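You operate a simulated robot arm through the tools that you are given. There is no shell and no other tool. Be economical: measure what you need, move in short steps, check, and stop when the job is done.

You run a simulated robot arm. Do the job below in one go: nothing can be reset, and whatever is moved stays where it is left.

JOB
Count the large copper bars on the orange bench top, then put as many of the banded black blocks from the orange bench top in the cream tray. Put the yellow pad on the grey bench top away on the ledge of the trough. Put the filter with yellow handle on the tall rack bottom shelf. Press the blue push pad two times. Fetch the felt pad with black grip and set it on top of the small brown box. Fetch the felt pad with white grip and set it on the upper tread. Any order will do. Set down upright: felt pad with black grip, felt pad with white grip.

It is judged by the outcome, as a careful person would: the job done as asked, and still so three seconds after it is handed in. It fails if anything else is knocked over, pushed out of place, dropped, spilled or broken.

ROBOT AND FRAMES
A 6-joint arm with a two-finger parallel gripper on a trunk, on a base that drives. Base frame: it is fixed to the floor where the robot stands at the start and does not move with it; the origin is under the middle of the robot, x ahead of it, y to its left, z up; the surface under the hand at the start is at about z = 86. Readings come in cm, rad, newtons and seconds.
With the tool pointing down near the work surface it reaches from about 46 to 88 cm from the robot's upright axis, wherever it stands. Its first joint turns from -2.007 to 2.007 rad. Places, roughly: banded black block (6x3x3 cm) [80, 50, 90]; blue push pad [-430, -320, 90]; cream tray (30x20x5 cm) [80, 20, 90]; felt pad with black grip (7x5x7 cm) [380, -220, 90]; felt pad with white grip (7x5x7 cm) [390, -220, 90]; filter with yellow handle (29x25x12 cm) [-200, -460, 30]; large copper bar (4x18x3 cm) [60, 40, 90]; ledge of the trough (96x24 cm) [-414, -66, 96]; small brown box (7x16x12 cm) [250, -350, 50]; tall rack bottom shelf [-120, -420, 20]; upper tread [260, -350, 40]; yellow pad (9x4x3 cm) [-220, -450, 90]. Payload 4.2 kg.
The TCP is the grasp point between the finger pads, 2.3 cm short of the fingertips. In the tool frame z runs along the fingers and y along their closing line. Largest opening 9.4 cm; finger width 3.8, thickness 1; the body of the gripper, 5.4 by 9.6 cm, starts 3.9 cm behind the TCP.
Orientation is told as [roll, pitch, yaw] about the base's x, y, z axes, in that order, counted from this pose: with the fingers straight down and closing along the base's y, the tool's x points along the base's -x, its y along +y and its z along -z.

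CONTROLS
- The arm moves only by the tool drive_tool. Its argument "increments" is a list of rows, each an object (a shift or turn left out is 0, a gripper value left out holds the last) with "linear": the shift along the tool's x, y, z in units of 25 mm (1.0 is 25 mm), a list of three; "rotation": the turn, a rotation vector about the tool's x, y, z in units of 6 degrees (1.0 is 6 degrees), a list of three; "hand": the finger opening in cm, from 0 to 9.4. In form: [{"linear": [tx, ty, tz], "rotation": [rx, ry, rz], "hand": hand}, ...]. A call has 1 to 20 rows; each row shifts and turns the commanded pose from where the row before left it, along the tool's axes as they then stand. A call with a number of a shift or a turn outside -1 to 1 is refused whole. Each row takes 0.2 s and may step no farther than 5 cm and 0.15 rad from the row before; otherwise, or with a gripper value out of range, the whole call is refused. Where a pose cannot be reached the arm comes as near as it can. A force on the tool above 40 N (or 10 N above the force at the start of the call, whichever is more), or a blocked arm, ends the call early, and 0.2 s more pass. Each finger travels about 10.8 cm/s and halts on what it meets, pressing with about 28 N; the grip force reading is that of the motor and also rises with nothing between the fingers. The clock runs only during rows and for 0.2 s after the last one: add rows that do not move to give the fingers time. The reply holds the time, the measured pose of the TCP, the force on the tool along the base axes, the opening and the grip force, in the units named above and with some noise, with the torque about the TCP (base axes, N m) and any sound that the robot's microphone picked up.
- Cameras (640 x 400 px; columns grow to the right, rows downward): "scene" is now at [23.06, 19.63, 140.27]; the picture's right is [0.01, -1.00, -0.00], its down [-0.72, -0.01, -0.69] and it looks along [0.69, 0.01, -0.72] (base axes); focal length 259 px, centre (320, 200). "wrist" rides on the gripper at [8.6, 1.6, -7.5] in the tool frame; the picture's right is [-0.18, 0.98, 0.00], its down [-0.58, -0.11, -0.81] and it looks along [-0.79, -0.15, 0.59] (tool axes); focal length 243 px, centre (320, 200). There is no depth. A picture from a camera that has moved, and an enlarged one, comes with that camera's place and axes in the base frame and with its lens.
- capture(camera): a new picture of that camera. No time passes.
- slide_trunk(by): slides the trunk up (or, below 0, down) by that many cm; the arm and the scene camera ride with it, the base frame stays. It gives what a move gives, with no picture.
- drive_base(legs): drives the robot by 1 to 6 legs, each [ahead, turn to the left] in cm and rad, along the robot's own axes; the way and the turn of a leg run together, so that a leg with both is an arc; at most 150 cm and 3.142 rad a leg. The arm and the cameras ride along, it lands a little off, and it stops where it bumps. It gives what a move gives.
- pan_tilt(pan, tilt): turns the head with the scene camera to pan (to the left, within 1.396 rad either way) and tilt (down, from -0.506 to 1.204), counted from straight ahead of the robot. It gives what a move gives.
- enlarge(camera, box): a new picture of the part [left, top, right, bottom] of that camera's present view, enlarged. No time passes.
- hand_in(): hands the job in; it is judged then, once.

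Go step by step. Nothing tells you exact positions but the pictures and the camera data: compare them with the known pose of the tool, close in by small moves and look again before you grip or let go. The budget is 196 turns and 174 pictures, counting those below and the enlarged ones. Unless the task says otherwise, let go and move clear before handing in.

The tools are called as name(argument=value, ...) on one line, values as JSON. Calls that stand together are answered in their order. drive_tool: Moves the arm, as the interface text tells. Its arguments: {"type":"object","properties":{"increments":{"type":"array","items":{"type":"object","properties":{"linear":{"type":"array","items":{"type":"number"}},"rotation":{"type":"array","items":{"type":"number"}},"hand":{"type":"number"}}}}},"required":["increments"]} The other tools are called the same way: slide_trunk (by) slides the trunk up or down; drive_base (legs) drives the base; pan_tilt (pan, tilt) turns the head that bears the scene camera; capture (camera) takes a picture; enlarge (camera, box) takes an enlarged picture of a part of a camera's view; hand_in () hands the job in.

At the start:

```text
time: 0.0
position: [59.98, -5.91, 115.9]
ee_rot: [-0.001, 0.001, 0.001]
force: [0.0, -0.2, -0.1]
wrist_torque: [0.0, 0.0, -0.01]
grip_width: 9.41
grasp_force: 0.1
trunk travel left (down, up): [-77.5, 21.5]
robot x, y, heading: [0.03, -0.08, 0.003]
head pan, tilt: [0.014, 0.81]
```

scene: 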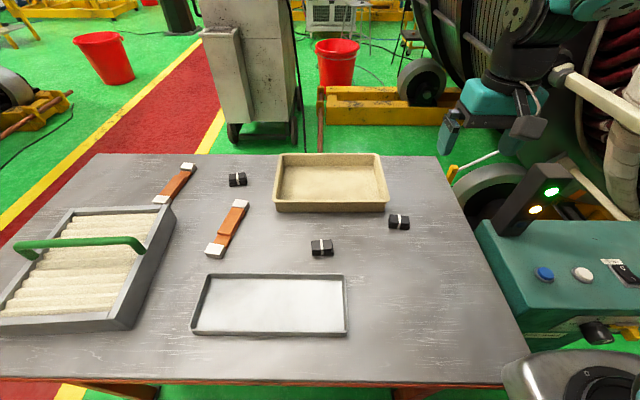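
wrist: 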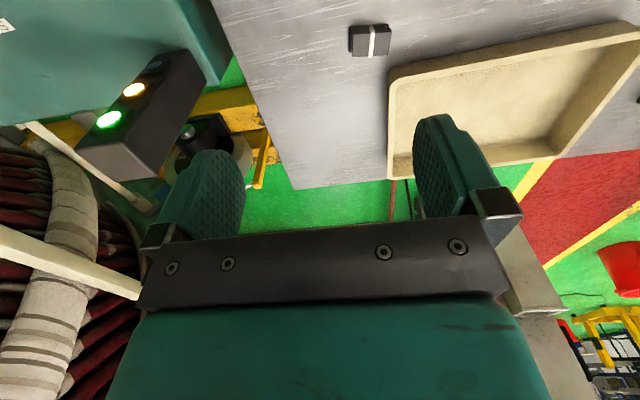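

I see a grey-topped bench with two copper bars, three banded black blocks, a cream tray, a grey tray and a green-handled filter. I'll look closer, in case bars are hidden behind the filter.

enlarge(camera="scene", box=[0, 140, 280, 315])

pan_tilt(pan=0.6, tilt=0.9)

capture(camera="scene")

```text
2.29 times, centred on (140, 228) of scene
camera zoom: at [23.06, 19.63, 140.27], right [0.01, -1.0, 0.0], down [-0.72, -0.01, -0.69], along [0.69, 0.01, -0.72], focal length 593 px, centre (731, 137)
```

zoom: 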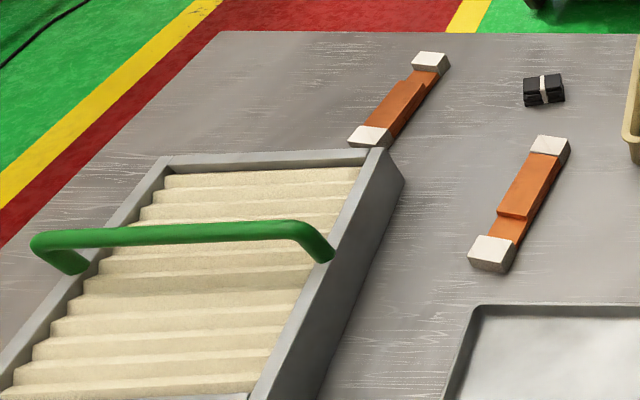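

```text
time: 1.0
position: [60.08, -5.91, 115.84]
ee_rot: [0.0, -0.001, 0.0]
force: [0.4, 0.4, 0.2]
wrist_torque: [0.01, 0.0, 0.01]
grip_width: 9.41
grasp_force: 0.1
trunk travel left (down, up): [-77.5, 21.5]
robot x, y, heading: [0.01, -0.13, -0.0]
head pan, tilt: [0.6, 0.901]
```

```text
170 pictures are left
camera scene: at [21.28, 23.78, 139.57], right [0.56, -0.83, 0.0], down [-0.65, -0.44, -0.62], along [0.51, 0.35, -0.78], focal length 259 px, centre (320, 200)
```

scene: 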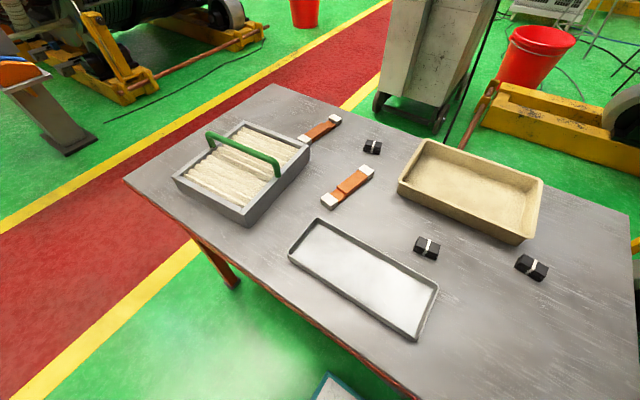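

Two bars are seen; a third could still hide behind the filter wall or the cream tray, so I'll raise the trunk and look from above. I'll also zoom in on the blocks to get their angle.

slide_trunk(by=21)

pan_tilt(pan=0.3, tilt=1.0)

capture(camera="scene")

enlarge(camera="scene", box=[330, 120, 530, 245])

```text
time: 3.2
position: [60.04, -5.97, 136.81]
ee_rot: [-0.001, 0.0, 0.001]
force: [-0.2, -0.3, -0.5]
wrist_torque: [0.01, 0.02, -0.01]
grip_width: 9.4
grasp_force: 0.1
trunk travel left (down, up): [-98.5, 0.5]
robot x, y, heading: [-0.14, 0.33, -0.001]
head pan, tilt: [0.6, 0.901]
```

```text
time: 4.0
position: [60.01, -6.09, 136.79]
ee_rot: [0.001, -0.002, 0.0]
force: [0.5, 0.3, 0.0]
wrist_torque: [0.01, -0.01, -0.06]
grip_width: 9.43
grasp_force: 0.1
trunk travel left (down, up): [-98.5, 0.5]
robot x, y, heading: [-0.2, 0.08, -0.003]
head pan, tilt: [0.3, 1.0]
```

```text
169 pictures are left
camera scene: at [21.7, 21.59, 159.85], right [0.3, -0.96, 0.0], down [-0.8, -0.25, -0.54], along [0.52, 0.16, -0.84], focal length 259 px, centre (320, 200)
```

scene: 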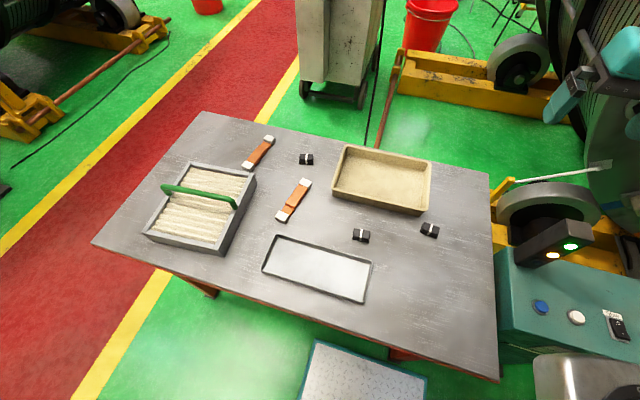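

```text
3.20 times, centred on (430, 182) of scene
camera zoom: at [21.7, 21.59, 159.85], right [0.3, -0.96, 0.0], down [-0.8, -0.25, -0.54], along [0.52, 0.16, -0.84], focal length 830 px, centre (-32, 256)
```

zoom: 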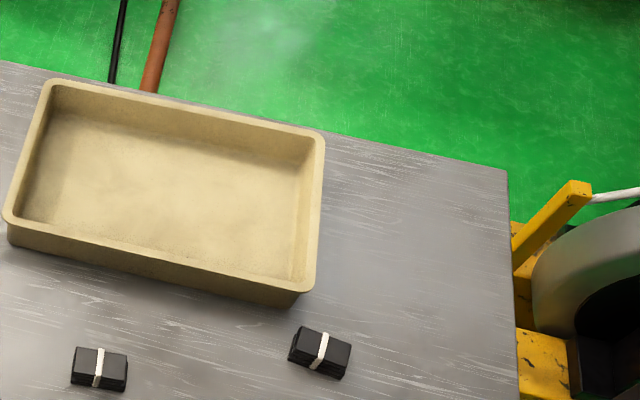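

Only two large copper bars are on the bench, so two blocks go in the tray. First the block at about (65.4, -0.2): I'll lower the trunk and turn the tool so the fingers close along x.

slide_trunk(by=-21)

drive_tool(increments=[{"rotation": [0, 0, 1]}, {"rotation": [0, 0, 1]}, {"rotation": [0, 0, 1]}, {"rotation": [0, 0, 1]}, {"rotation": [0, 0, 1]}, {"rotation": [0, 0, 1]}, {"rotation": [0, 0, 1]}, {"rotation": [0, 0, 1]}, {"rotation": [0, 0, 1]}, {"rotation": [0, 0, 1]}, {"rotation": [0, 0, 1]}, {"rotation": [0, 0, 1]}, {"rotation": [0, 0, 1]}, {"rotation": [0, 0, 1]}, {"rotation": [0, 0, 1]}, {"rotation": [0, 0, 1]}])

drive_tool(increments=[{"linear": [1, 0.7, 1]}, {"linear": [1, 0.7, 1]}, {"linear": [0.4, 0.5, 1]}, {"linear": [0, 0, 1]}, {"linear": [0, 0, 1]}])

capture(camera="wrist")

capture(camera="scene")

```text
time: 6.3
position: [60.16, -6.03, 115.81]
ee_rot: [0.001, 0.0, 0.001]
force: [-0.3, -0.1, 0.1]
wrist_torque: [-0.01, 0.02, 0.0]
grip_width: 9.39
grasp_force: 0.0
trunk travel left (down, up): [-77.5, 21.5]
robot x, y, heading: [-0.07, -0.08, -0.0]
head pan, tilt: [0.3, 1.0]
```

```text
time: 9.7
position: [60.01, -5.99, 115.85]
ee_rot: [0.0, -0.001, -1.676]
force: [-0.3, 0.6, -0.1]
wrist_torque: [0.02, -0.01, 0.02]
grip_width: 9.38
grasp_force: 0.2
trunk travel left (down, up): [-77.5, 21.5]
robot x, y, heading: [0.13, 0.05, 0.0]
head pan, tilt: [0.3, 1.0]
```

```text
time: 10.9
position: [65.19, -0.66, 103.28]
ee_rot: [0.0, 0.001, -1.674]
force: [-0.6, 0.1, 0.3]
wrist_torque: [-0.02, -0.02, -0.01]
grip_width: 9.4
grasp_force: 0.0
trunk travel left (down, up): [-77.5, 21.5]
robot x, y, heading: [0.32, 0.12, 0.002]
head pan, tilt: [0.3, 1.0]
```

```text
167 pictures are left
camera wrist: at [67.78, 7.85, 110.85], right [0.96, -0.29, 0.0], down [-0.17, -0.57, 0.81], along [-0.23, -0.77, -0.59], focal length 243 px, centre (320, 200)
```

wrist: 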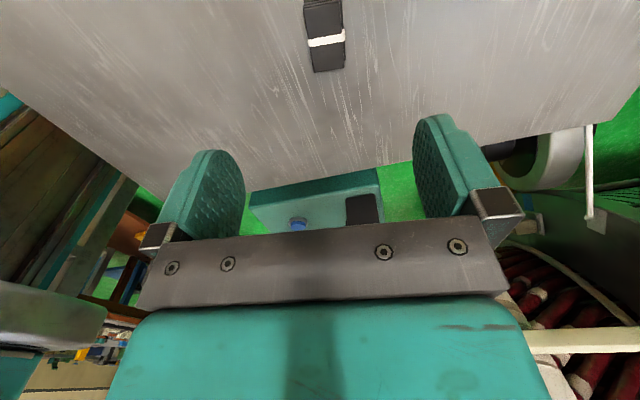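

```text
166 pictures are left
camera scene: at [21.67, 21.58, 138.86], right [0.3, -0.96, 0.0], down [-0.8, -0.25, -0.54], along [0.52, 0.16, -0.84], focal length 259 px, centre (320, 200)
```

scene: 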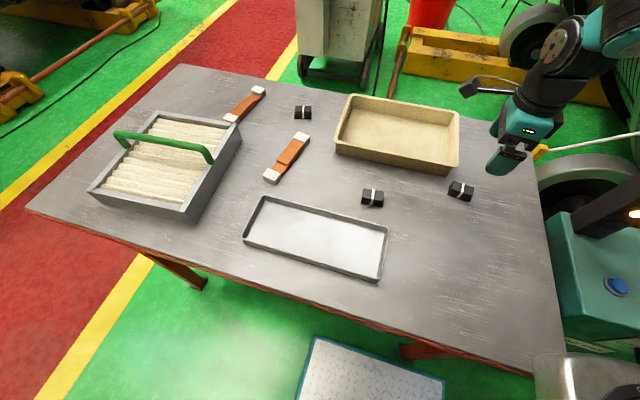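

The wrist view puts the block at about (65.7, -0.1), turned a few degrees more than my tool. I'll correct for that, descend and grip.

drive_tool(increments=[{"rotation": [0, 0, 0.5], "hand": 7}, {"linear": [0.25, 0.16, 1]}, {"linear": [0, 0, 1]}, {"linear": [0, 0, 1]}, {"linear": [0, 0, 1]}, {"linear": [0, 0, 1]}, {"linear": [0, 0, 0.7]}, {}, {"hand": 1.5}, {}, {}, {}])

capture(camera="wrist")

```text
time: 13.5
position: [65.67, 0.21, 89.04]
ee_rot: [0.0, 0.0, -1.728]
force: [-0.1, 0.3, 1.3]
wrist_torque: [-0.02, -0.01, 0.03]
grip_width: 2.93
grasp_force: 28.2
trunk travel left (down, up): [-77.5, 21.5]
robot x, y, heading: [-0.15, 0.01, -0.002]
head pan, tilt: [0.3, 1.0]
```

```text
165 pictures are left
camera wrist: at [68.65, 8.45, 96.57], right [0.94, -0.34, 0.0], down [-0.2, -0.56, 0.81], along [-0.27, -0.76, -0.59], focal length 243 px, centre (320, 200)
```

wrist: 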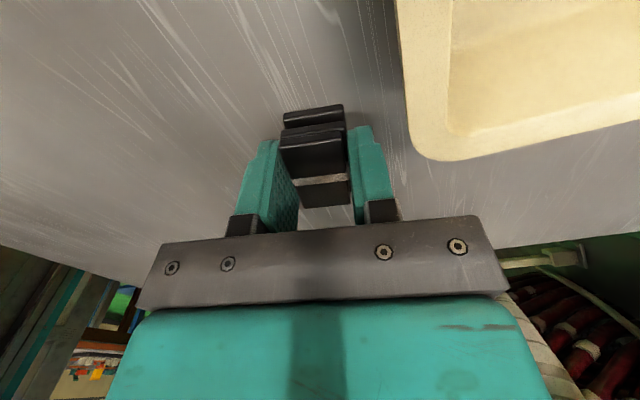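

Gripped at 2.9 cm. I'll lift it, carry it over the tray at about (77, 12) and lower it.

drive_tool(increments=[{"linear": [0, 0, -1]}, {"linear": [0, 0, -1]}, {"linear": [0, 0, -1]}, {"linear": [0, 0, -1]}, {"linear": [0, 0, -0.8]}, {"linear": [0.895, 0.62, 0]}, {"linear": [0.895, 0.62, 0]}, {"linear": [0.895, 0.62, 0]}, {"linear": [0.895, 0.62, 0]}, {"linear": [0.895, 0.62, 0]}, {"linear": [0.895, 0.62, 0]}, {}])

capture(camera="wrist")

capture(camera="scene")

```text
time: 16.1
position: [76.99, 11.88, 101.03]
ee_rot: [-0.001, 0.0, -1.728]
force: [0.1, -0.7, -0.1]
wrist_torque: [-0.02, -0.03, -0.02]
grip_width: 1.48
grasp_force: 0.0
trunk travel left (down, up): [-77.5, 21.5]
robot x, y, heading: [-0.15, 0.13, -0.003]
head pan, tilt: [0.3, 1.0]
```

```text
164 pictures are left
camera wrist: at [80.0, 20.23, 108.47], right [0.94, -0.34, 0.0], down [-0.2, -0.56, 0.81], along [-0.27, -0.76, -0.59], focal length 243 px, centre (320, 200)
```

wrist: 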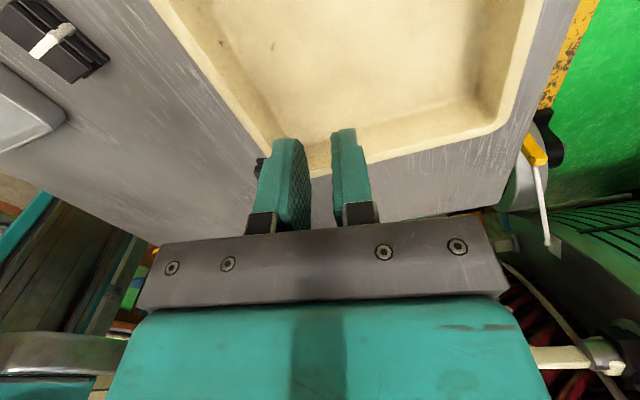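

```text
163 pictures are left
camera scene: at [21.7, 21.58, 138.85], right [0.3, -0.96, 0.0], down [-0.8, -0.25, -0.54], along [0.52, 0.16, -0.84], focal length 259 px, centre (320, 200)
```

scene: 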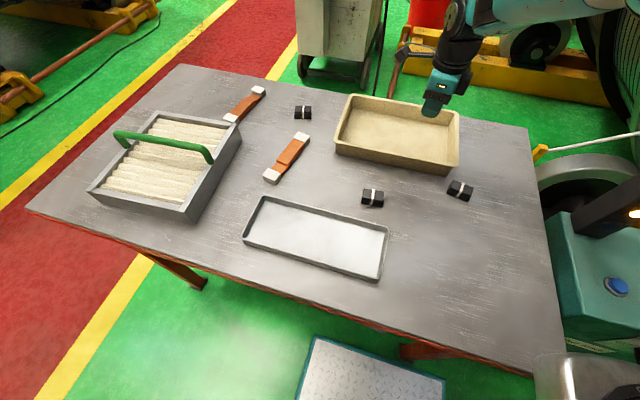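

The fingers are nearly closed and empty, so the block slipped out during the lift and stayed on the bench. I'll zoom in to see why.

enlarge(camera="scene", box=[340, 160, 500, 260])

enlarge(camera="wrist", box=[0, 0, 160, 100])

```text
4.00 times, centred on (420, 210) of scene
camera zoom: at [21.7, 21.58, 138.85], right [0.3, -0.96, 0.0], down [-0.8, -0.25, -0.54], along [0.52, 0.16, -0.84], focal length 1037 px, centre (-80, 160)
```

zoom: 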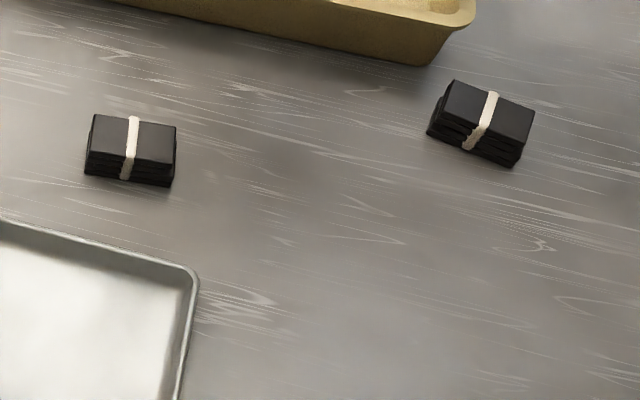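

```text
4.00 times, centred on (80, 50) of wrist
camera zoom: at [80.0, 20.23, 108.47], right [0.94, -0.34, 0.0], down [-0.2, -0.56, 0.81], along [-0.27, -0.76, -0.59], focal length 970 px, centre (1280, 800)
```

zoom: 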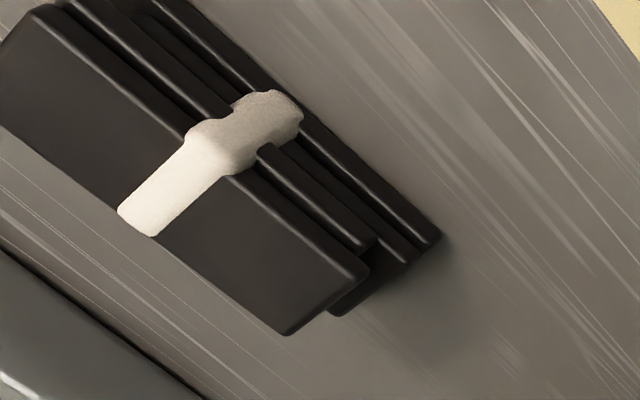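

The block is a staggered stack, so my grip was too high on it. I'll go back and grip about 0.7 cm lower, closing fully, then lift slowly.

drive_tool(increments=[{"linear": [-0.907, -0.613, 0], "hand": 7}, {"linear": [-0.907, -0.613, 0]}, {"linear": [-0.907, -0.613, 0]}, {"linear": [-0.907, -0.613, 0]}, {"linear": [-0.907, -0.613, 0]}, {"linear": [-0.907, -0.613, 0]}, {}, {"linear": [0, 0, 1]}, {"linear": [0, 0, 1]}, {"linear": [0, 0, 1]}, {"linear": [0, 0, 1]}, {"linear": [0, 0, 0.8]}, {"linear": [0, 0, 0.15]}, {"linear": [0, 0, 0.1]}, {}])

drive_tool(increments=[{"hand": 0}, {}, {}, {}, {}, {"linear": [0, 0, -0.2]}, {"linear": [0, 0, -0.2]}, {"linear": [0, 0, -0.2]}, {"linear": [0, 0, -0.2]}])

capture(camera="wrist")

```text
time: 19.3
position: [65.93, -0.16, 88.33]
ee_rot: [0.001, 0.0, -1.728]
force: [0.1, -0.3, -0.4]
wrist_torque: [-0.01, 0.03, -0.03]
grip_width: 7.02
grasp_force: 0.1
trunk travel left (down, up): [-77.5, 21.5]
robot x, y, heading: [-0.16, 0.21, -0.001]
head pan, tilt: [0.3, 1.0]
```

```text
time: 21.3
position: [66.06, -0.13, 90.53]
ee_rot: [0.001, 0.0, -1.729]
force: [-0.4, 1.1, 0.1]
wrist_torque: [-0.03, -0.01, 0.01]
grip_width: 2.93
grasp_force: 28.0
trunk travel left (down, up): [-77.5, 21.5]
robot x, y, heading: [-0.06, 0.0, 0.003]
head pan, tilt: [0.3, 1.0]
```

```text
160 pictures are left
camera wrist: at [68.92, 8.19, 98.0], right [0.94, -0.34, 0.0], down [-0.2, -0.56, 0.81], along [-0.27, -0.76, -0.59], focal length 243 px, centre (320, 200)
```

wrist: 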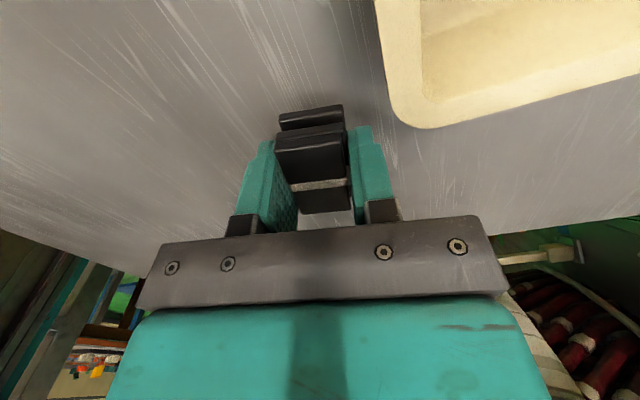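

It's lifted this time. I'll carry it to the tray gently.

drive_tool(increments=[{"linear": [0, 0, -0.5]}, {"linear": [0, 0, -0.5]}, {"linear": [0, 0, -0.5]}, {"linear": [0, 0, -0.5]}, {"linear": [0, 0, -0.5]}, {"linear": [0, 0, -0.5]}, {"linear": [0, 0, -0.5]}, {}, {"linear": [0.6, 0.4, 0]}, {"linear": [0.6, 0.4, 0]}, {"linear": [0.6, 0.4, 0]}, {"linear": [0.6, 0.4, 0]}, {"linear": [0.6, 0.4, 0]}, {"linear": [0.6, 0.4, 0]}, {"linear": [0.6, 0.4, 0]}, {"linear": [0.6, 0.4, 0]}, {"linear": [0.6, 0.4, 0]}, {}])

capture(camera="wrist")

```text
time: 25.1
position: [77.07, 11.83, 99.21]
ee_rot: [0.0, -0.001, -1.728]
force: [-1.1, -0.8, -0.8]
wrist_torque: [-0.04, 0.02, -0.06]
grip_width: 2.95
grasp_force: 27.8
trunk travel left (down, up): [-77.5, 21.5]
robot x, y, heading: [-0.22, -0.25, -0.003]
head pan, tilt: [0.3, 1.0]
```

```text
159 pictures are left
camera wrist: at [79.95, 20.13, 106.62], right [0.94, -0.34, 0.0], down [-0.2, -0.56, 0.81], along [-0.27, -0.76, -0.59], focal length 243 px, centre (320, 200)
```

wrist: 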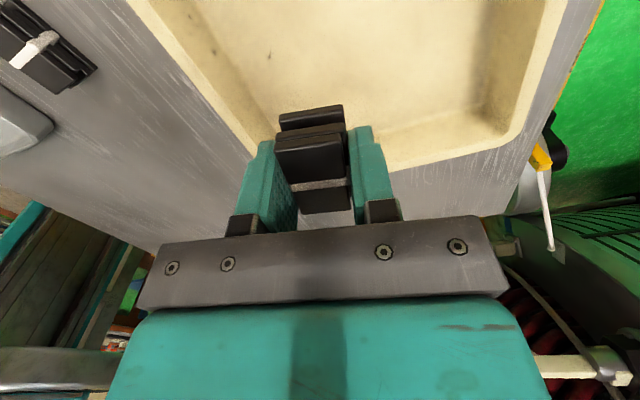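

It's above the tray floor; lowering it and letting go.

drive_tool(increments=[{"linear": [0, 0, 0.6]}, {"linear": [0, 0, 0.6]}, {"linear": [0, 0, 0.6]}, {"linear": [0, 0, 0.6]}, {"linear": [0, 0, 0.6]}, {"linear": [0, 0, 0.5]}, {"linear": [0, 0, 0.2]}, {}])

capture(camera="wrist")

```text
time: 26.9
position: [77.06, 11.78, 89.88]
ee_rot: [-0.001, 0.0, -1.728]
force: [-0.2, -0.6, -0.3]
wrist_torque: [0.0, -0.02, 0.02]
grip_width: 2.94
grasp_force: 27.9
trunk travel left (down, up): [-77.5, 21.5]
robot x, y, heading: [-0.19, -0.23, -0.0]
head pan, tilt: [0.3, 1.0]
```

```text
158 pictures are left
camera wrist: at [79.97, 20.16, 97.41], right [0.94, -0.34, 0.0], down [-0.2, -0.56, 0.81], along [-0.27, -0.76, -0.59], focal length 243 px, centre (320, 200)
```

wrist: 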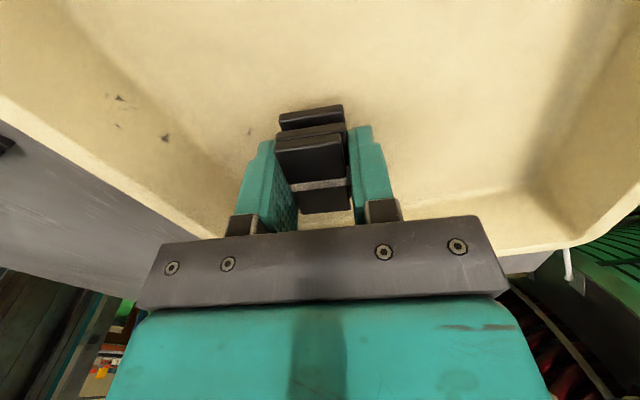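

No contact yet, so I'll creep down until the force shows the floor.

drive_tool(increments=[{"linear": [0, 0, 0.1]}, {"linear": [0, 0, 0.1]}, {"linear": [0, 0, 0.1]}, {}])

```text
time: 27.9
position: [76.9, 11.83, 89.12]
ee_rot: [0.0, -0.001, -1.727]
force: [0.4, -0.3, -0.9]
wrist_torque: [-0.01, -0.01, -0.03]
grip_width: 2.94
grasp_force: 28.4
trunk travel left (down, up): [-77.5, 21.5]
robot x, y, heading: [-0.17, -0.08, 0.002]
head pan, tilt: [0.3, 1.0]
```

drive_tool(increments=[{"linear": [0, 0, 0.08]}, {"linear": [0, 0, 0.08]}, {}, {"hand": 5}, {}, {}, {"linear": [0, 0, -0.6]}, {"linear": [0, 0, -1]}, {"linear": [0, 0, -1]}, {"linear": [0, 0, -1]}, {"linear": [0, 0, -1]}, {}])

capture(camera="wrist")

```text
time: 30.5
position: [76.75, 11.72, 100.24]
ee_rot: [0.001, 0.002, -1.728]
force: [-0.3, -0.8, 1.3]
wrist_torque: [0.0, 0.01, -0.01]
grip_width: 5.01
grasp_force: 0.1
trunk travel left (down, up): [-77.5, 21.5]
robot x, y, heading: [0.29, -0.34, 0.001]
head pan, tilt: [0.3, 1.0]
```

```text
157 pictures are left
camera wrist: at [79.8, 20.0, 107.79], right [0.94, -0.34, 0.0], down [-0.2, -0.56, 0.81], along [-0.27, -0.76, -0.59], focal length 243 px, centre (320, 200)
```

wrist: 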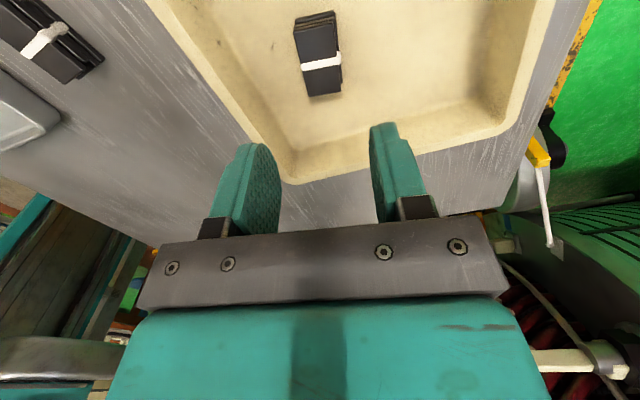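

The first block sits in the tray. Now the second one at about (57.6, 19.7): I'll hover over it and check.

drive_tool(increments=[{"rotation": [0, 0, -0.9], "hand": 7}, {"rotation": [0, 0, -0.9]}, {"rotation": [0, 0, -0.78]}, {"linear": [0.505, -0.906, 0]}, {"linear": [0.505, -0.906, 0]}, {"linear": [0.505, -0.906, 0]}, {"linear": [0.505, -0.906, 0]}, {"linear": [0.505, -0.906, 0]}, {"linear": [0.505, -0.906, 0]}, {"linear": [0.505, -0.906, 0]}, {"linear": [0.505, -0.906, 0]}, {}])

capture(camera="wrist")

```text
time: 33.1
position: [57.73, 19.74, 100.44]
ee_rot: [-0.001, -0.001, -1.456]
force: [-0.2, 0.7, -0.2]
wrist_torque: [0.01, 0.01, -0.01]
grip_width: 7.0
grasp_force: 0.0
trunk travel left (down, up): [-77.5, 21.5]
robot x, y, heading: [-0.02, -0.05, 0.001]
head pan, tilt: [0.3, 1.0]
```

```text
156 pictures are left
camera wrist: at [58.4, 28.49, 107.85], right [1.0, -0.07, 0.0], down [-0.04, -0.59, 0.81], along [-0.06, -0.8, -0.59], focal length 243 px, centre (320, 200)
```

wrist: 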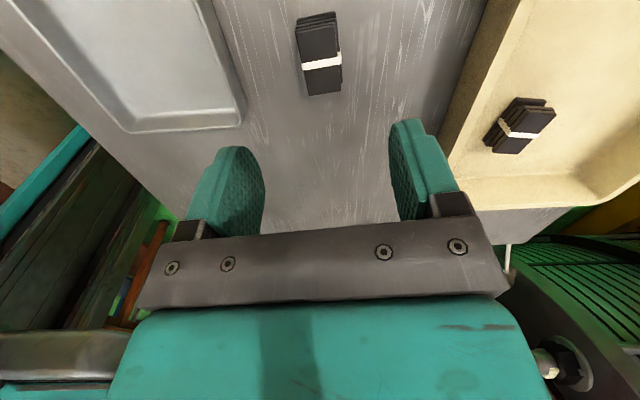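

Centred well. Descending and gripping low.

drive_tool(increments=[{"linear": [0, 0, 1]}, {"linear": [0, 0, 1]}, {"linear": [0, 0, 1]}, {"linear": [0, 0, 1]}, {"linear": [0, 0, 0.7]}, {"linear": [0, 0, 0.15]}, {}, {"hand": 0}, {}, {}, {}, {}, {"linear": [0, 0, -0.2]}, {"linear": [0, 0, -0.4]}, {"linear": [0, 0, -0.5]}, {"linear": [0, 0, -0.5]}, {"linear": [0, 0, -0.6]}, {"linear": [0, 0, -0.6]}, {"linear": [0, 0, -0.6]}, {"linear": [0, 0, -0.6]}])

capture(camera="wrist")

```text
time: 37.3
position: [57.66, 19.81, 98.13]
ee_rot: [-0.002, -0.002, -1.457]
force: [0.7, -0.2, -0.6]
wrist_torque: [-0.05, 0.02, 0.0]
grip_width: 2.92
grasp_force: 27.9
trunk travel left (down, up): [-77.5, 21.5]
robot x, y, heading: [-0.04, 0.04, -0.0]
head pan, tilt: [0.3, 1.0]
```

```text
155 pictures are left
camera wrist: at [58.34, 28.58, 105.59], right [1.0, -0.07, 0.0], down [-0.04, -0.59, 0.81], along [-0.06, -0.8, -0.59], focal length 243 px, centre (320, 200)
```

wrist: 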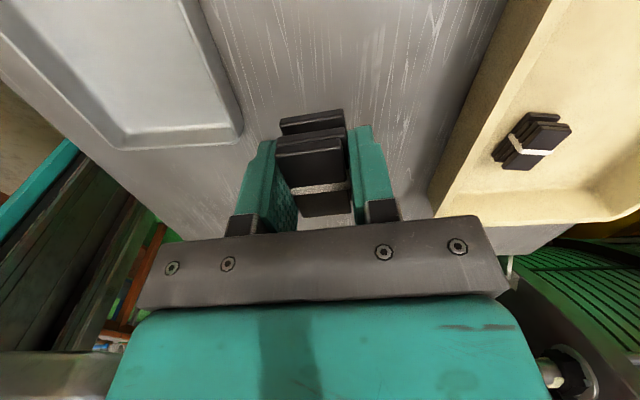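

Held. I'll carry it to (77, 22.5) in the tray and set it down as before.

drive_tool(increments=[{"linear": [0.015, 0.6, 0]}, {"linear": [0.015, 0.6, 0]}, {"linear": [0.015, 0.6, 0]}, {"linear": [0.015, 0.6, 0]}, {"linear": [0.015, 0.6, 0]}, {"linear": [0.015, 0.6, 0]}, {"linear": [0.015, 0.6, 0]}, {"linear": [0.015, 0.6, 0]}, {"linear": [0.015, 0.6, 0]}, {"linear": [0.015, 0.6, 0]}, {"linear": [0.015, 0.6, 0]}, {"linear": [0.015, 0.6, 0]}, {"linear": [0.015, 0.6, 0]}, {}])

drive_tool(increments=[{"linear": [0, 0, 0.6]}, {"linear": [0, 0, 0.6]}, {"linear": [0, 0, 0.6]}, {"linear": [0, 0, 0.6]}, {"linear": [0, 0, 0.6]}, {"linear": [0, 0, 0.4]}, {"linear": [0, 0, 0.2]}, {"linear": [0, 0, 0.08]}, {"linear": [0, 0, 0.08]}, {}, {"hand": 5}, {}, {}, {"linear": [0, 0, -0.6]}, {"linear": [0, 0, -1]}, {"linear": [0, 0, -1]}, {"linear": [0, 0, -1]}, {"linear": [0, 0, -1]}, {"linear": [0, 0, -1]}, {}])

capture(camera="wrist")

capture(camera="scene")

```text
time: 40.3
position: [77.12, 22.48, 98.2]
ee_rot: [0.001, 0.001, -1.457]
force: [0.2, -0.3, -0.9]
wrist_torque: [0.0, -0.02, 0.04]
grip_width: 2.93
grasp_force: 27.9
trunk travel left (down, up): [-77.5, 21.5]
robot x, y, heading: [0.06, 0.08, -0.003]
head pan, tilt: [0.3, 1.0]
```

```text
time: 44.5
position: [77.07, 22.36, 102.85]
ee_rot: [-0.001, 0.001, -1.457]
force: [-0.2, -0.5, 1.0]
wrist_torque: [0.01, 0.0, -0.01]
grip_width: 5.02
grasp_force: 0.0
trunk travel left (down, up): [-77.5, 21.5]
robot x, y, heading: [-0.33, 0.05, 0.001]
head pan, tilt: [0.3, 1.0]
```

```text
154 pictures are left
camera wrist: at [77.8, 31.22, 110.33], right [1.0, -0.07, 0.0], down [-0.04, -0.59, 0.81], along [-0.06, -0.8, -0.59], focal length 243 px, centre (320, 200)
```

wrist: 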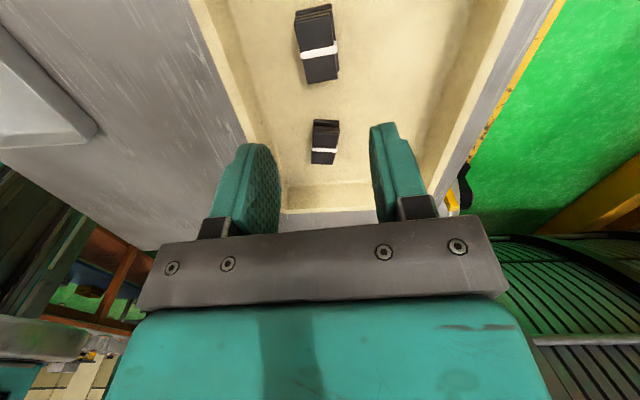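

```text
153 pictures are left
camera scene: at [21.71, 21.59, 138.85], right [0.3, -0.96, 0.0], down [-0.8, -0.25, -0.54], along [0.52, 0.16, -0.84], focal length 259 px, centre (320, 200)
```

scene: 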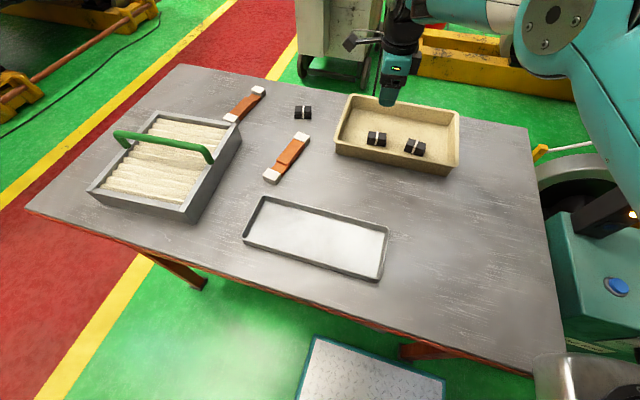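

Two blocks are in the tray, matching the two bars. Now I'll raise and tuck the arm and look around for driving routes.

drive_tool(increments=[{"linear": [-0.6, -0.7, -1]}, {"linear": [-0.6, -0.7, -1]}, {"linear": [-0.6, -0.7, -1]}, {"linear": [-0.6, -0.7, -1]}, {"linear": [-0.6, -0.7, -1]}, {"linear": [-0.6, -0.7, -1]}, {"linear": [-0.6, -0.7, 0]}, {"linear": [-0.6, -0.7, 0]}, {"linear": [-0.6, -0.7, 0]}, {"linear": [-0.6, -0.7, 0]}, {"linear": [-0.6, -0.7, 0]}, {"linear": [-0.6, -0.7, 0]}, {"linear": [-0.6, -0.7, 0]}, {"linear": [-0.6, -0.7, 0]}])

pan_tilt(pan=-1.39, tilt=0.35)

capture(camera="scene")

pan_tilt(pan=-0.6, tilt=0.35)

capture(camera="scene")

pan_tilt(pan=1.39, tilt=0.35)

capture(camera="scene")

```text
time: 47.5
position: [55.03, -1.05, 117.77]
ee_rot: [-0.001, 0.001, -1.458]
force: [0.3, -0.7, 0.6]
wrist_torque: [-0.02, -0.02, 0.02]
grip_width: 5.02
grasp_force: 0.0
trunk travel left (down, up): [-77.5, 21.5]
robot x, y, heading: [0.09, 0.44, 0.002]
head pan, tilt: [0.3, 1.0]
```

```text
time: 49.2
position: [54.95, -1.03, 117.71]
ee_rot: [-0.002, -0.002, -1.457]
force: [0.6, -0.1, 0.0]
wrist_torque: [0.02, 0.06, -0.01]
grip_width: 5.01
grasp_force: 0.0
trunk travel left (down, up): [-77.5, 21.5]
robot x, y, heading: [0.19, 0.12, -0.004]
head pan, tilt: [-1.389, 0.351]
```

```text
152 pictures are left
camera scene: at [16.73, 10.37, 144.33], right [-0.98, -0.18, 0.0], down [-0.06, 0.34, -0.94], along [0.17, -0.92, -0.34], focal length 259 px, centre (320, 200)
```

scene: 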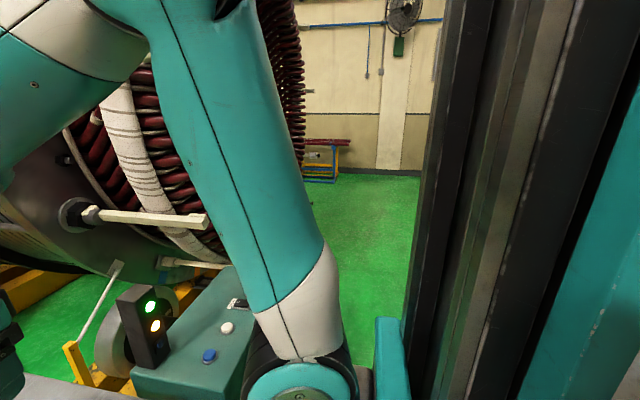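

```text
time: 50.4
position: [55.03, -1.05, 117.79]
ee_rot: [0.0, 0.001, -1.457]
force: [-0.1, 0.4, -0.2]
wrist_torque: [0.01, -0.01, -0.02]
grip_width: 5.02
grasp_force: 0.0
trunk travel left (down, up): [-77.5, 21.5]
robot x, y, heading: [0.04, -0.03, 0.004]
head pan, tilt: [-0.6, 0.351]
```

```text
151 pictures are left
camera scene: at [22.73, 14.26, 144.33], right [-0.57, -0.82, 0.0], down [-0.28, 0.19, -0.94], along [0.77, -0.53, -0.34], focal length 259 px, centre (320, 200)
```

scene: 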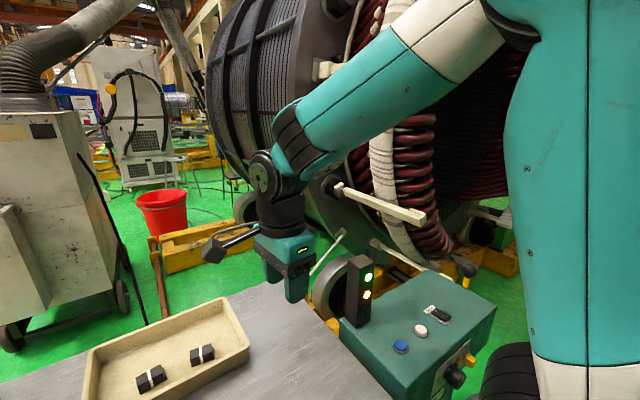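

```text
time: 52.3
position: [55.1, -1.09, 117.75]
ee_rot: [0.0, 0.001, -1.458]
force: [0.7, 0.4, 0.4]
wrist_torque: [0.0, -0.01, -0.04]
grip_width: 4.98
grasp_force: 0.1
trunk travel left (down, up): [-77.5, 21.5]
robot x, y, heading: [-0.07, -0.1, 0.001]
head pan, tilt: [1.389, 0.351]
```

```text
150 pictures are left
camera scene: at [16.73, 28.68, 144.33], right [0.98, -0.18, 0.0], down [-0.06, -0.34, -0.94], along [0.17, 0.92, -0.34], focal length 259 px, centre (320, 200)
```

scene: 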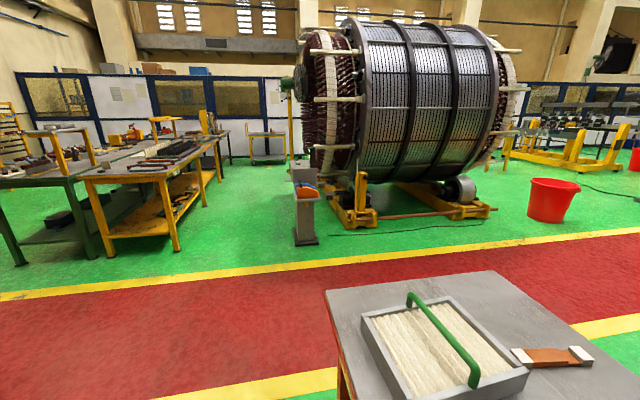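

A big rotor and a console stand to the right, and the bench is ahead. I'll back up a little and turn left to look behind before choosing a route.

drive_base(legs=[[-35, 0], [0, 1.57]])

capture(camera="scene")

pan_tilt(pan=0.5, tilt=0.35)

capture(camera="scene")

```text
time: 58.3
position: [-32.39, 55.03, 117.82]
ee_rot: [0.0, -0.001, 0.085]
force: [0.2, -0.9, 0.5]
wrist_torque: [0.0, -0.03, 0.01]
grip_width: 4.99
grasp_force: 0.1
trunk travel left (down, up): [-77.5, 21.5]
robot x, y, heading: [-35.29, -0.06, 1.542]
head pan, tilt: [1.389, 0.351]
```

```text
149 pictures are left
camera scene: at [-63.29, 17.72, 144.33], right [0.21, 0.98, 0.0], down [0.34, -0.07, -0.94], along [-0.92, 0.2, -0.34], focal length 259 px, centre (320, 200)
```

scene: 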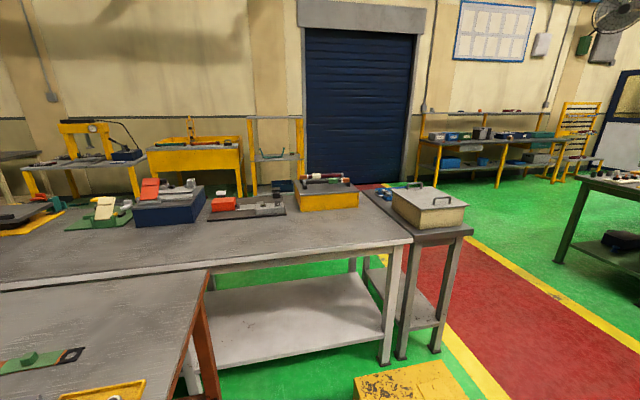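

```text
time: 59.5
position: [-32.27, 54.87, 117.74]
ee_rot: [0.0, 0.0, 0.086]
force: [0.0, -0.6, 0.1]
wrist_torque: [0.03, -0.04, 0.01]
grip_width: 4.99
grasp_force: 0.1
trunk travel left (down, up): [-77.5, 21.5]
robot x, y, heading: [-34.78, 0.21, 1.54]
head pan, tilt: [0.499, 0.351]
```

```text
148 pictures are left
camera scene: at [-58.41, 24.08, 144.33], right [0.89, 0.45, 0.0], down [0.16, -0.31, -0.94], along [-0.43, 0.84, -0.34], focal length 259 px, centre (320, 200)
```

scene: 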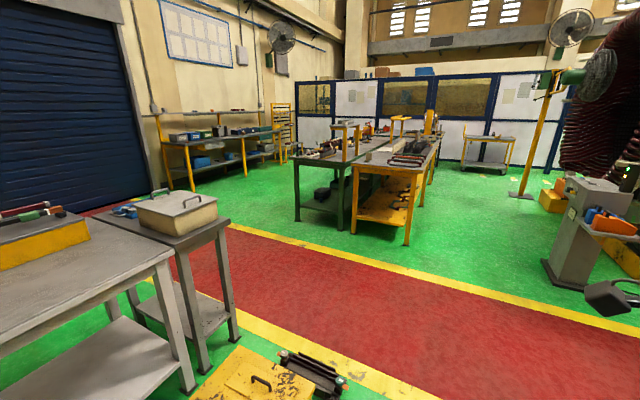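

There's another bench about 70 cm behind (x < -107, y < -8) and a yellow crate beyond. The way to -y looks open, so I'll turn to face it and look.

drive_base(legs=[[0, -3.11]])

pan_tilt(pan=0.0, tilt=0.35)

capture(camera="scene")

pan_tilt(pan=1.0, tilt=0.35)

capture(camera="scene")

pan_tilt(pan=-1.0, tilt=0.5)

capture(camera="scene")

```text
time: 67.1
position: [-33.44, -55.09, 117.82]
ee_rot: [-0.002, -0.002, -2.981]
force: [0.1, 0.1, 0.1]
wrist_torque: [-0.06, 0.0, 0.0]
grip_width: 4.99
grasp_force: 0.0
trunk travel left (down, up): [-77.5, 21.5]
robot x, y, heading: [-35.16, -0.2, -1.525]
head pan, tilt: [0.499, 0.351]
```

```text
time: 68.0
position: [-33.44, -55.04, 117.71]
ee_rot: [-0.001, 0.002, -2.982]
force: [0.2, 0.7, 0.8]
wrist_torque: [-0.05, 0.03, -0.01]
grip_width: 5.0
grasp_force: 0.2
trunk travel left (down, up): [-77.5, 21.5]
robot x, y, heading: [-34.97, -0.07, -1.521]
head pan, tilt: [0.0, 0.351]
```

```text
147 pictures are left
camera scene: at [-14.48, -23.53, 144.33], right [-1.0, -0.05, 0.0], down [-0.02, 0.34, -0.94], along [0.05, -0.94, -0.34], focal length 259 px, centre (320, 200)
```

scene: 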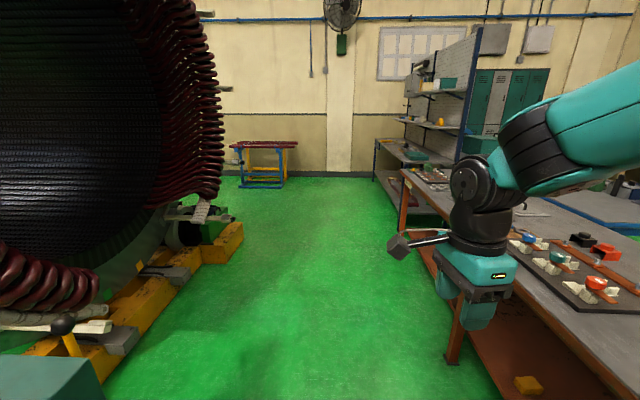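

```text
time: 69.3
position: [-33.37, -54.97, 117.66]
ee_rot: [0.0, -0.001, -2.982]
force: [0.6, -0.7, 0.2]
wrist_torque: [-0.01, 0.01, -0.01]
grip_width: 5.01
grasp_force: 0.1
trunk travel left (down, up): [-77.5, 21.5]
robot x, y, heading: [-35.03, -0.21, -1.522]
head pan, tilt: [1.0, 0.351]
```

```text
146 pictures are left
camera scene: at [-6.86, -18.89, 144.33], right [-0.5, -0.87, 0.0], down [-0.3, 0.17, -0.94], along [0.81, -0.47, -0.34], focal length 259 px, centre (320, 200)
```

scene: 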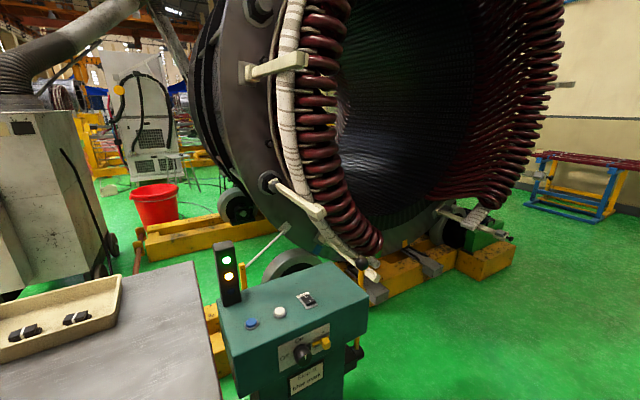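

```text
time: 71.2
position: [-33.3, -54.95, 117.77]
ee_rot: [0.002, -0.001, -2.981]
force: [0.1, -0.3, -0.7]
wrist_torque: [0.04, 0.06, 0.0]
grip_width: 5.01
grasp_force: 0.1
trunk travel left (down, up): [-77.5, 21.5]
robot x, y, heading: [-34.78, -0.37, -1.527]
head pan, tilt: [-1.0, 0.499]
```

```text
145 pictures are left
camera scene: at [-22.34, -19.51, 142.96], right [-0.58, 0.81, 0.0], down [0.39, 0.28, -0.88], along [-0.72, -0.51, -0.48], focal length 259 px, centre (320, 200)
```

scene: 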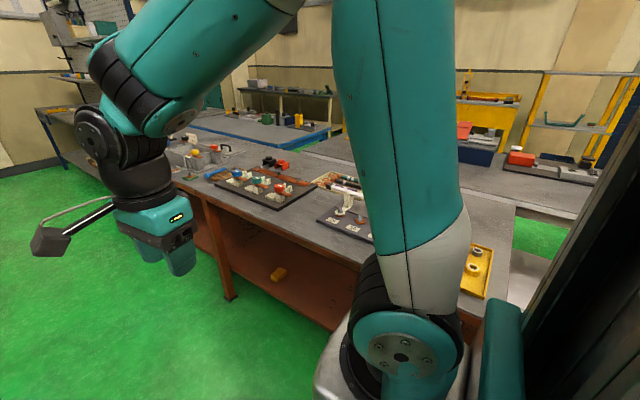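

There's an open green corridor going -y between the rotor (x > 105) and the bench row (x < -90). I'll drive down it past the rotor and look east.

drive_base(legs=[[150, 0], [150, 0.1]])

pan_tilt(pan=1.2, tilt=0.4)

capture(camera="scene")

pan_tilt(pan=-0.6, tilt=0.4)

capture(camera="scene")

```text
time: 85.7
position: [-13.04, -354.67, 117.76]
ee_rot: [-0.001, -0.002, -2.913]
force: [-0.1, -0.4, 0.6]
wrist_torque: [0.04, -0.01, -0.01]
grip_width: 5.01
grasp_force: 0.1
trunk travel left (down, up): [-77.5, 21.5]
robot x, y, heading: [-18.51, -300.08, -1.458]
head pan, tilt: [-1.0, 0.499]
```

```text
time: 87.8
position: [-13.07, -354.68, 117.78]
ee_rot: [0.001, 0.0, -2.912]
force: [0.4, 0.3, -0.6]
wrist_torque: [0.03, -0.01, 0.03]
grip_width: 4.99
grasp_force: 0.1
trunk travel left (down, up): [-77.5, 21.5]
robot x, y, heading: [-18.57, -299.86, -1.451]
head pan, tilt: [1.201, 0.4]
```

```text
144 pictures are left
camera scene: at [11.5, -315.04, 143.87], right [-0.25, -0.97, 0.0], down [-0.38, 0.1, -0.92], along [0.89, -0.23, -0.39], focal length 259 px, centre (320, 200)
```

scene: 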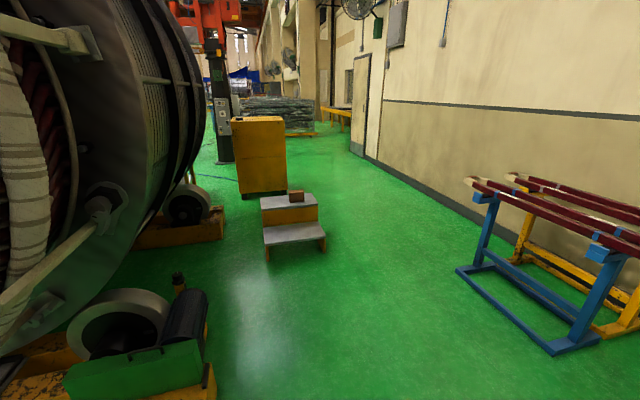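

```text
time: 89.6
position: [-13.19, -354.7, 117.79]
ee_rot: [0.001, -0.001, -2.912]
force: [-1.4, 0.1, -0.1]
wrist_torque: [0.02, -0.01, -0.03]
grip_width: 4.98
grasp_force: 0.0
trunk travel left (down, up): [-77.5, 21.5]
robot x, y, heading: [-18.12, -299.78, -1.451]
head pan, tilt: [-0.6, 0.4]
```

```text
143 pictures are left
camera scene: at [-1.78, -320.91, 143.87], right [-0.89, 0.47, 0.0], down [0.18, 0.34, -0.92], along [-0.43, -0.82, -0.39], focal length 259 px, centre (320, 200)
```

scene: 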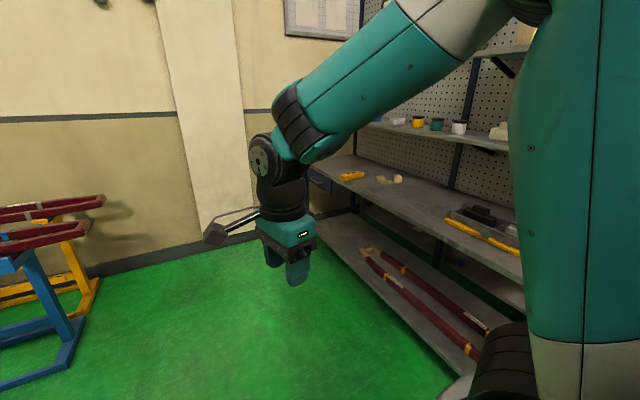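

The step with two treads and a small box on it stands at about x 215–275, y -316 to -373, with a yellow cabinet behind it. I'll check my base footprint, then drive closer on the south side.

pan_tilt(pan=0.0, tilt=1.2)

capture(camera="scene")

drive_base(legs=[[70, 0.7], [60, 0.75]])

pan_tilt(pan=0.4, tilt=0.3)

capture(camera="scene")

```text
time: 90.7
position: [-13.29, -354.63, 117.78]
ee_rot: [-0.001, 0.001, -2.912]
force: [1.1, -0.3, 0.3]
wrist_torque: [-0.02, 0.01, -0.01]
grip_width: 5.01
grasp_force: 0.0
trunk travel left (down, up): [-77.5, 21.5]
robot x, y, heading: [-18.48, -299.91, -1.451]
head pan, tilt: [0.0, 1.201]
```

```text
142 pictures are left
camera scene: at [3.18, -318.27, 137.6], right [-0.99, -0.12, 0.0], down [-0.11, 0.93, -0.36], along [0.04, -0.36, -0.93], focal length 259 px, centre (320, 200)
```

scene: 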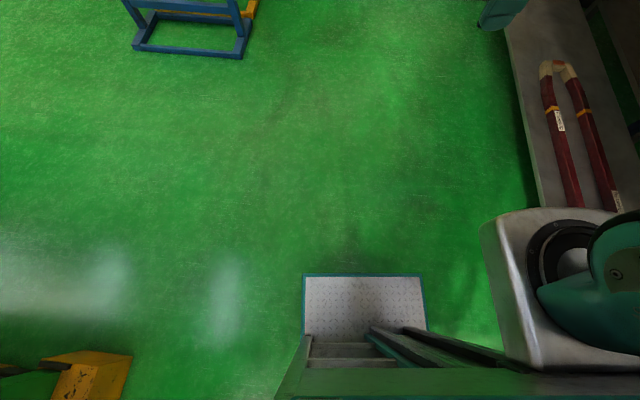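

```text
time: 97.5
position: [121.86, -382.97, 117.74]
ee_rot: [0.0, 0.0, -1.452]
force: [-0.3, 0.0, -0.1]
wrist_torque: [0.01, 0.0, 0.02]
grip_width: 5.01
grasp_force: 0.1
trunk travel left (down, up): [-77.5, 21.5]
robot x, y, heading: [66.59, -382.43, -0.003]
head pan, tilt: [0.0, 1.201]
```

```text
time: 98.7
position: [121.87, -382.96, 117.81]
ee_rot: [0.0, -0.001, -1.452]
force: [-0.3, -0.3, 0.7]
wrist_torque: [0.01, -0.03, -0.03]
grip_width: 5.0
grasp_force: 0.0
trunk travel left (down, up): [-77.5, 21.5]
robot x, y, heading: [66.91, -382.43, 0.007]
head pan, tilt: [0.4, 0.3]
```

```text
141 pictures are left
camera scene: at [90.44, -359.11, 144.79], right [0.39, -0.92, 0.0], down [-0.27, -0.12, -0.95], along [0.88, 0.37, -0.3], focal length 259 px, centre (320, 200)
```

scene: 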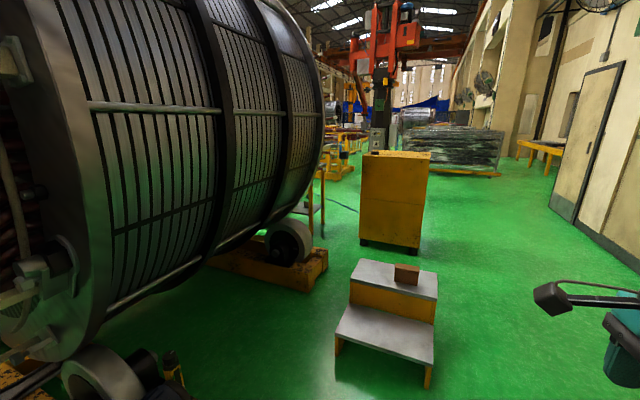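

The pads must be on the yellow stand near (380, -230), hidden behind the rotor. The cabinet stands at x≈370, y -297..-362. I'll pass south of the step and the cabinet and look.

drive_base(legs=[[60, -0.6], [60, 0.6], [100, 0]])

pan_tilt(pan=0.5, tilt=0.35)

capture(camera="scene")

pan_tilt(pan=1.39, tilt=0.45)

capture(camera="scene")

```text
time: 109.8
position: [332.77, -419.1, 117.72]
ee_rot: [-0.002, -0.001, -1.457]
force: [0.8, -0.1, -0.4]
wrist_torque: [0.0, 0.04, -0.01]
grip_width: 4.97
grasp_force: 0.0
trunk travel left (down, up): [-77.5, 21.5]
robot x, y, heading: [277.79, -418.65, -0.001]
head pan, tilt: [0.4, 0.3]
```

```text
time: 110.5
position: [332.98, -419.11, 117.76]
ee_rot: [-0.001, 0.0, -1.456]
force: [-0.2, -0.9, -0.2]
wrist_torque: [0.0, 0.02, -0.02]
grip_width: 5.01
grasp_force: 0.0
trunk travel left (down, up): [-77.5, 21.5]
robot x, y, heading: [278.03, -418.15, -0.005]
head pan, tilt: [0.499, 0.351]
```

```text
140 pictures are left
camera scene: at [301.15, -394.28, 144.33], right [0.48, -0.88, 0.0], down [-0.3, -0.16, -0.94], along [0.83, 0.45, -0.34], focal length 259 px, centre (320, 200)
```

scene: 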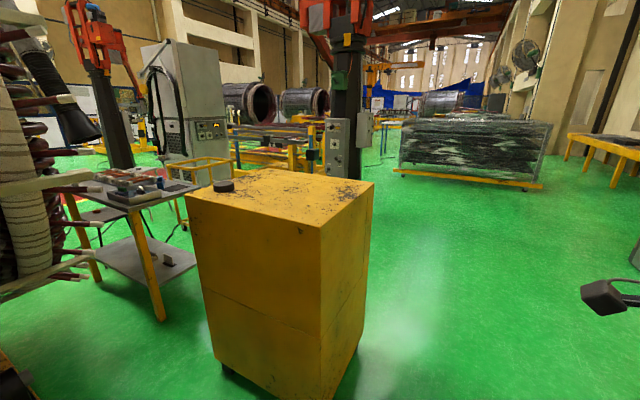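

```text
time: 111.7
position: [332.88, -419.16, 117.66]
ee_rot: [0.0, -0.001, -1.457]
force: [-0.2, -0.3, 0.0]
wrist_torque: [0.0, 0.01, -0.04]
grip_width: 4.98
grasp_force: 0.0
trunk travel left (down, up): [-77.5, 21.5]
robot x, y, heading: [278.07, -418.01, -0.002]
head pan, tilt: [1.389, 0.45]
```

```text
139 pictures are left
camera scene: at [294.65, -389.68, 143.41], right [0.98, -0.18, 0.0], down [-0.08, -0.43, -0.9], along [0.17, 0.89, -0.44], focal length 259 px, centre (320, 200)
```

scene: 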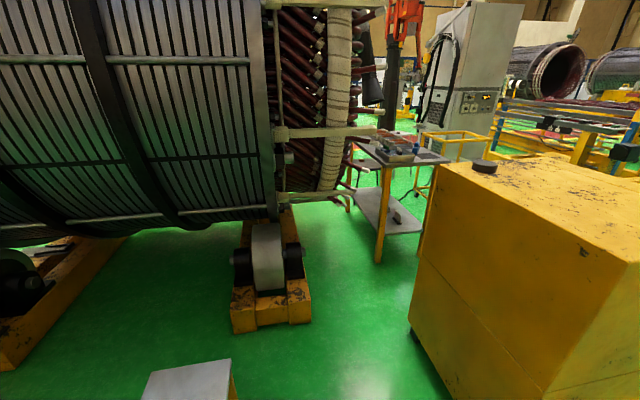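

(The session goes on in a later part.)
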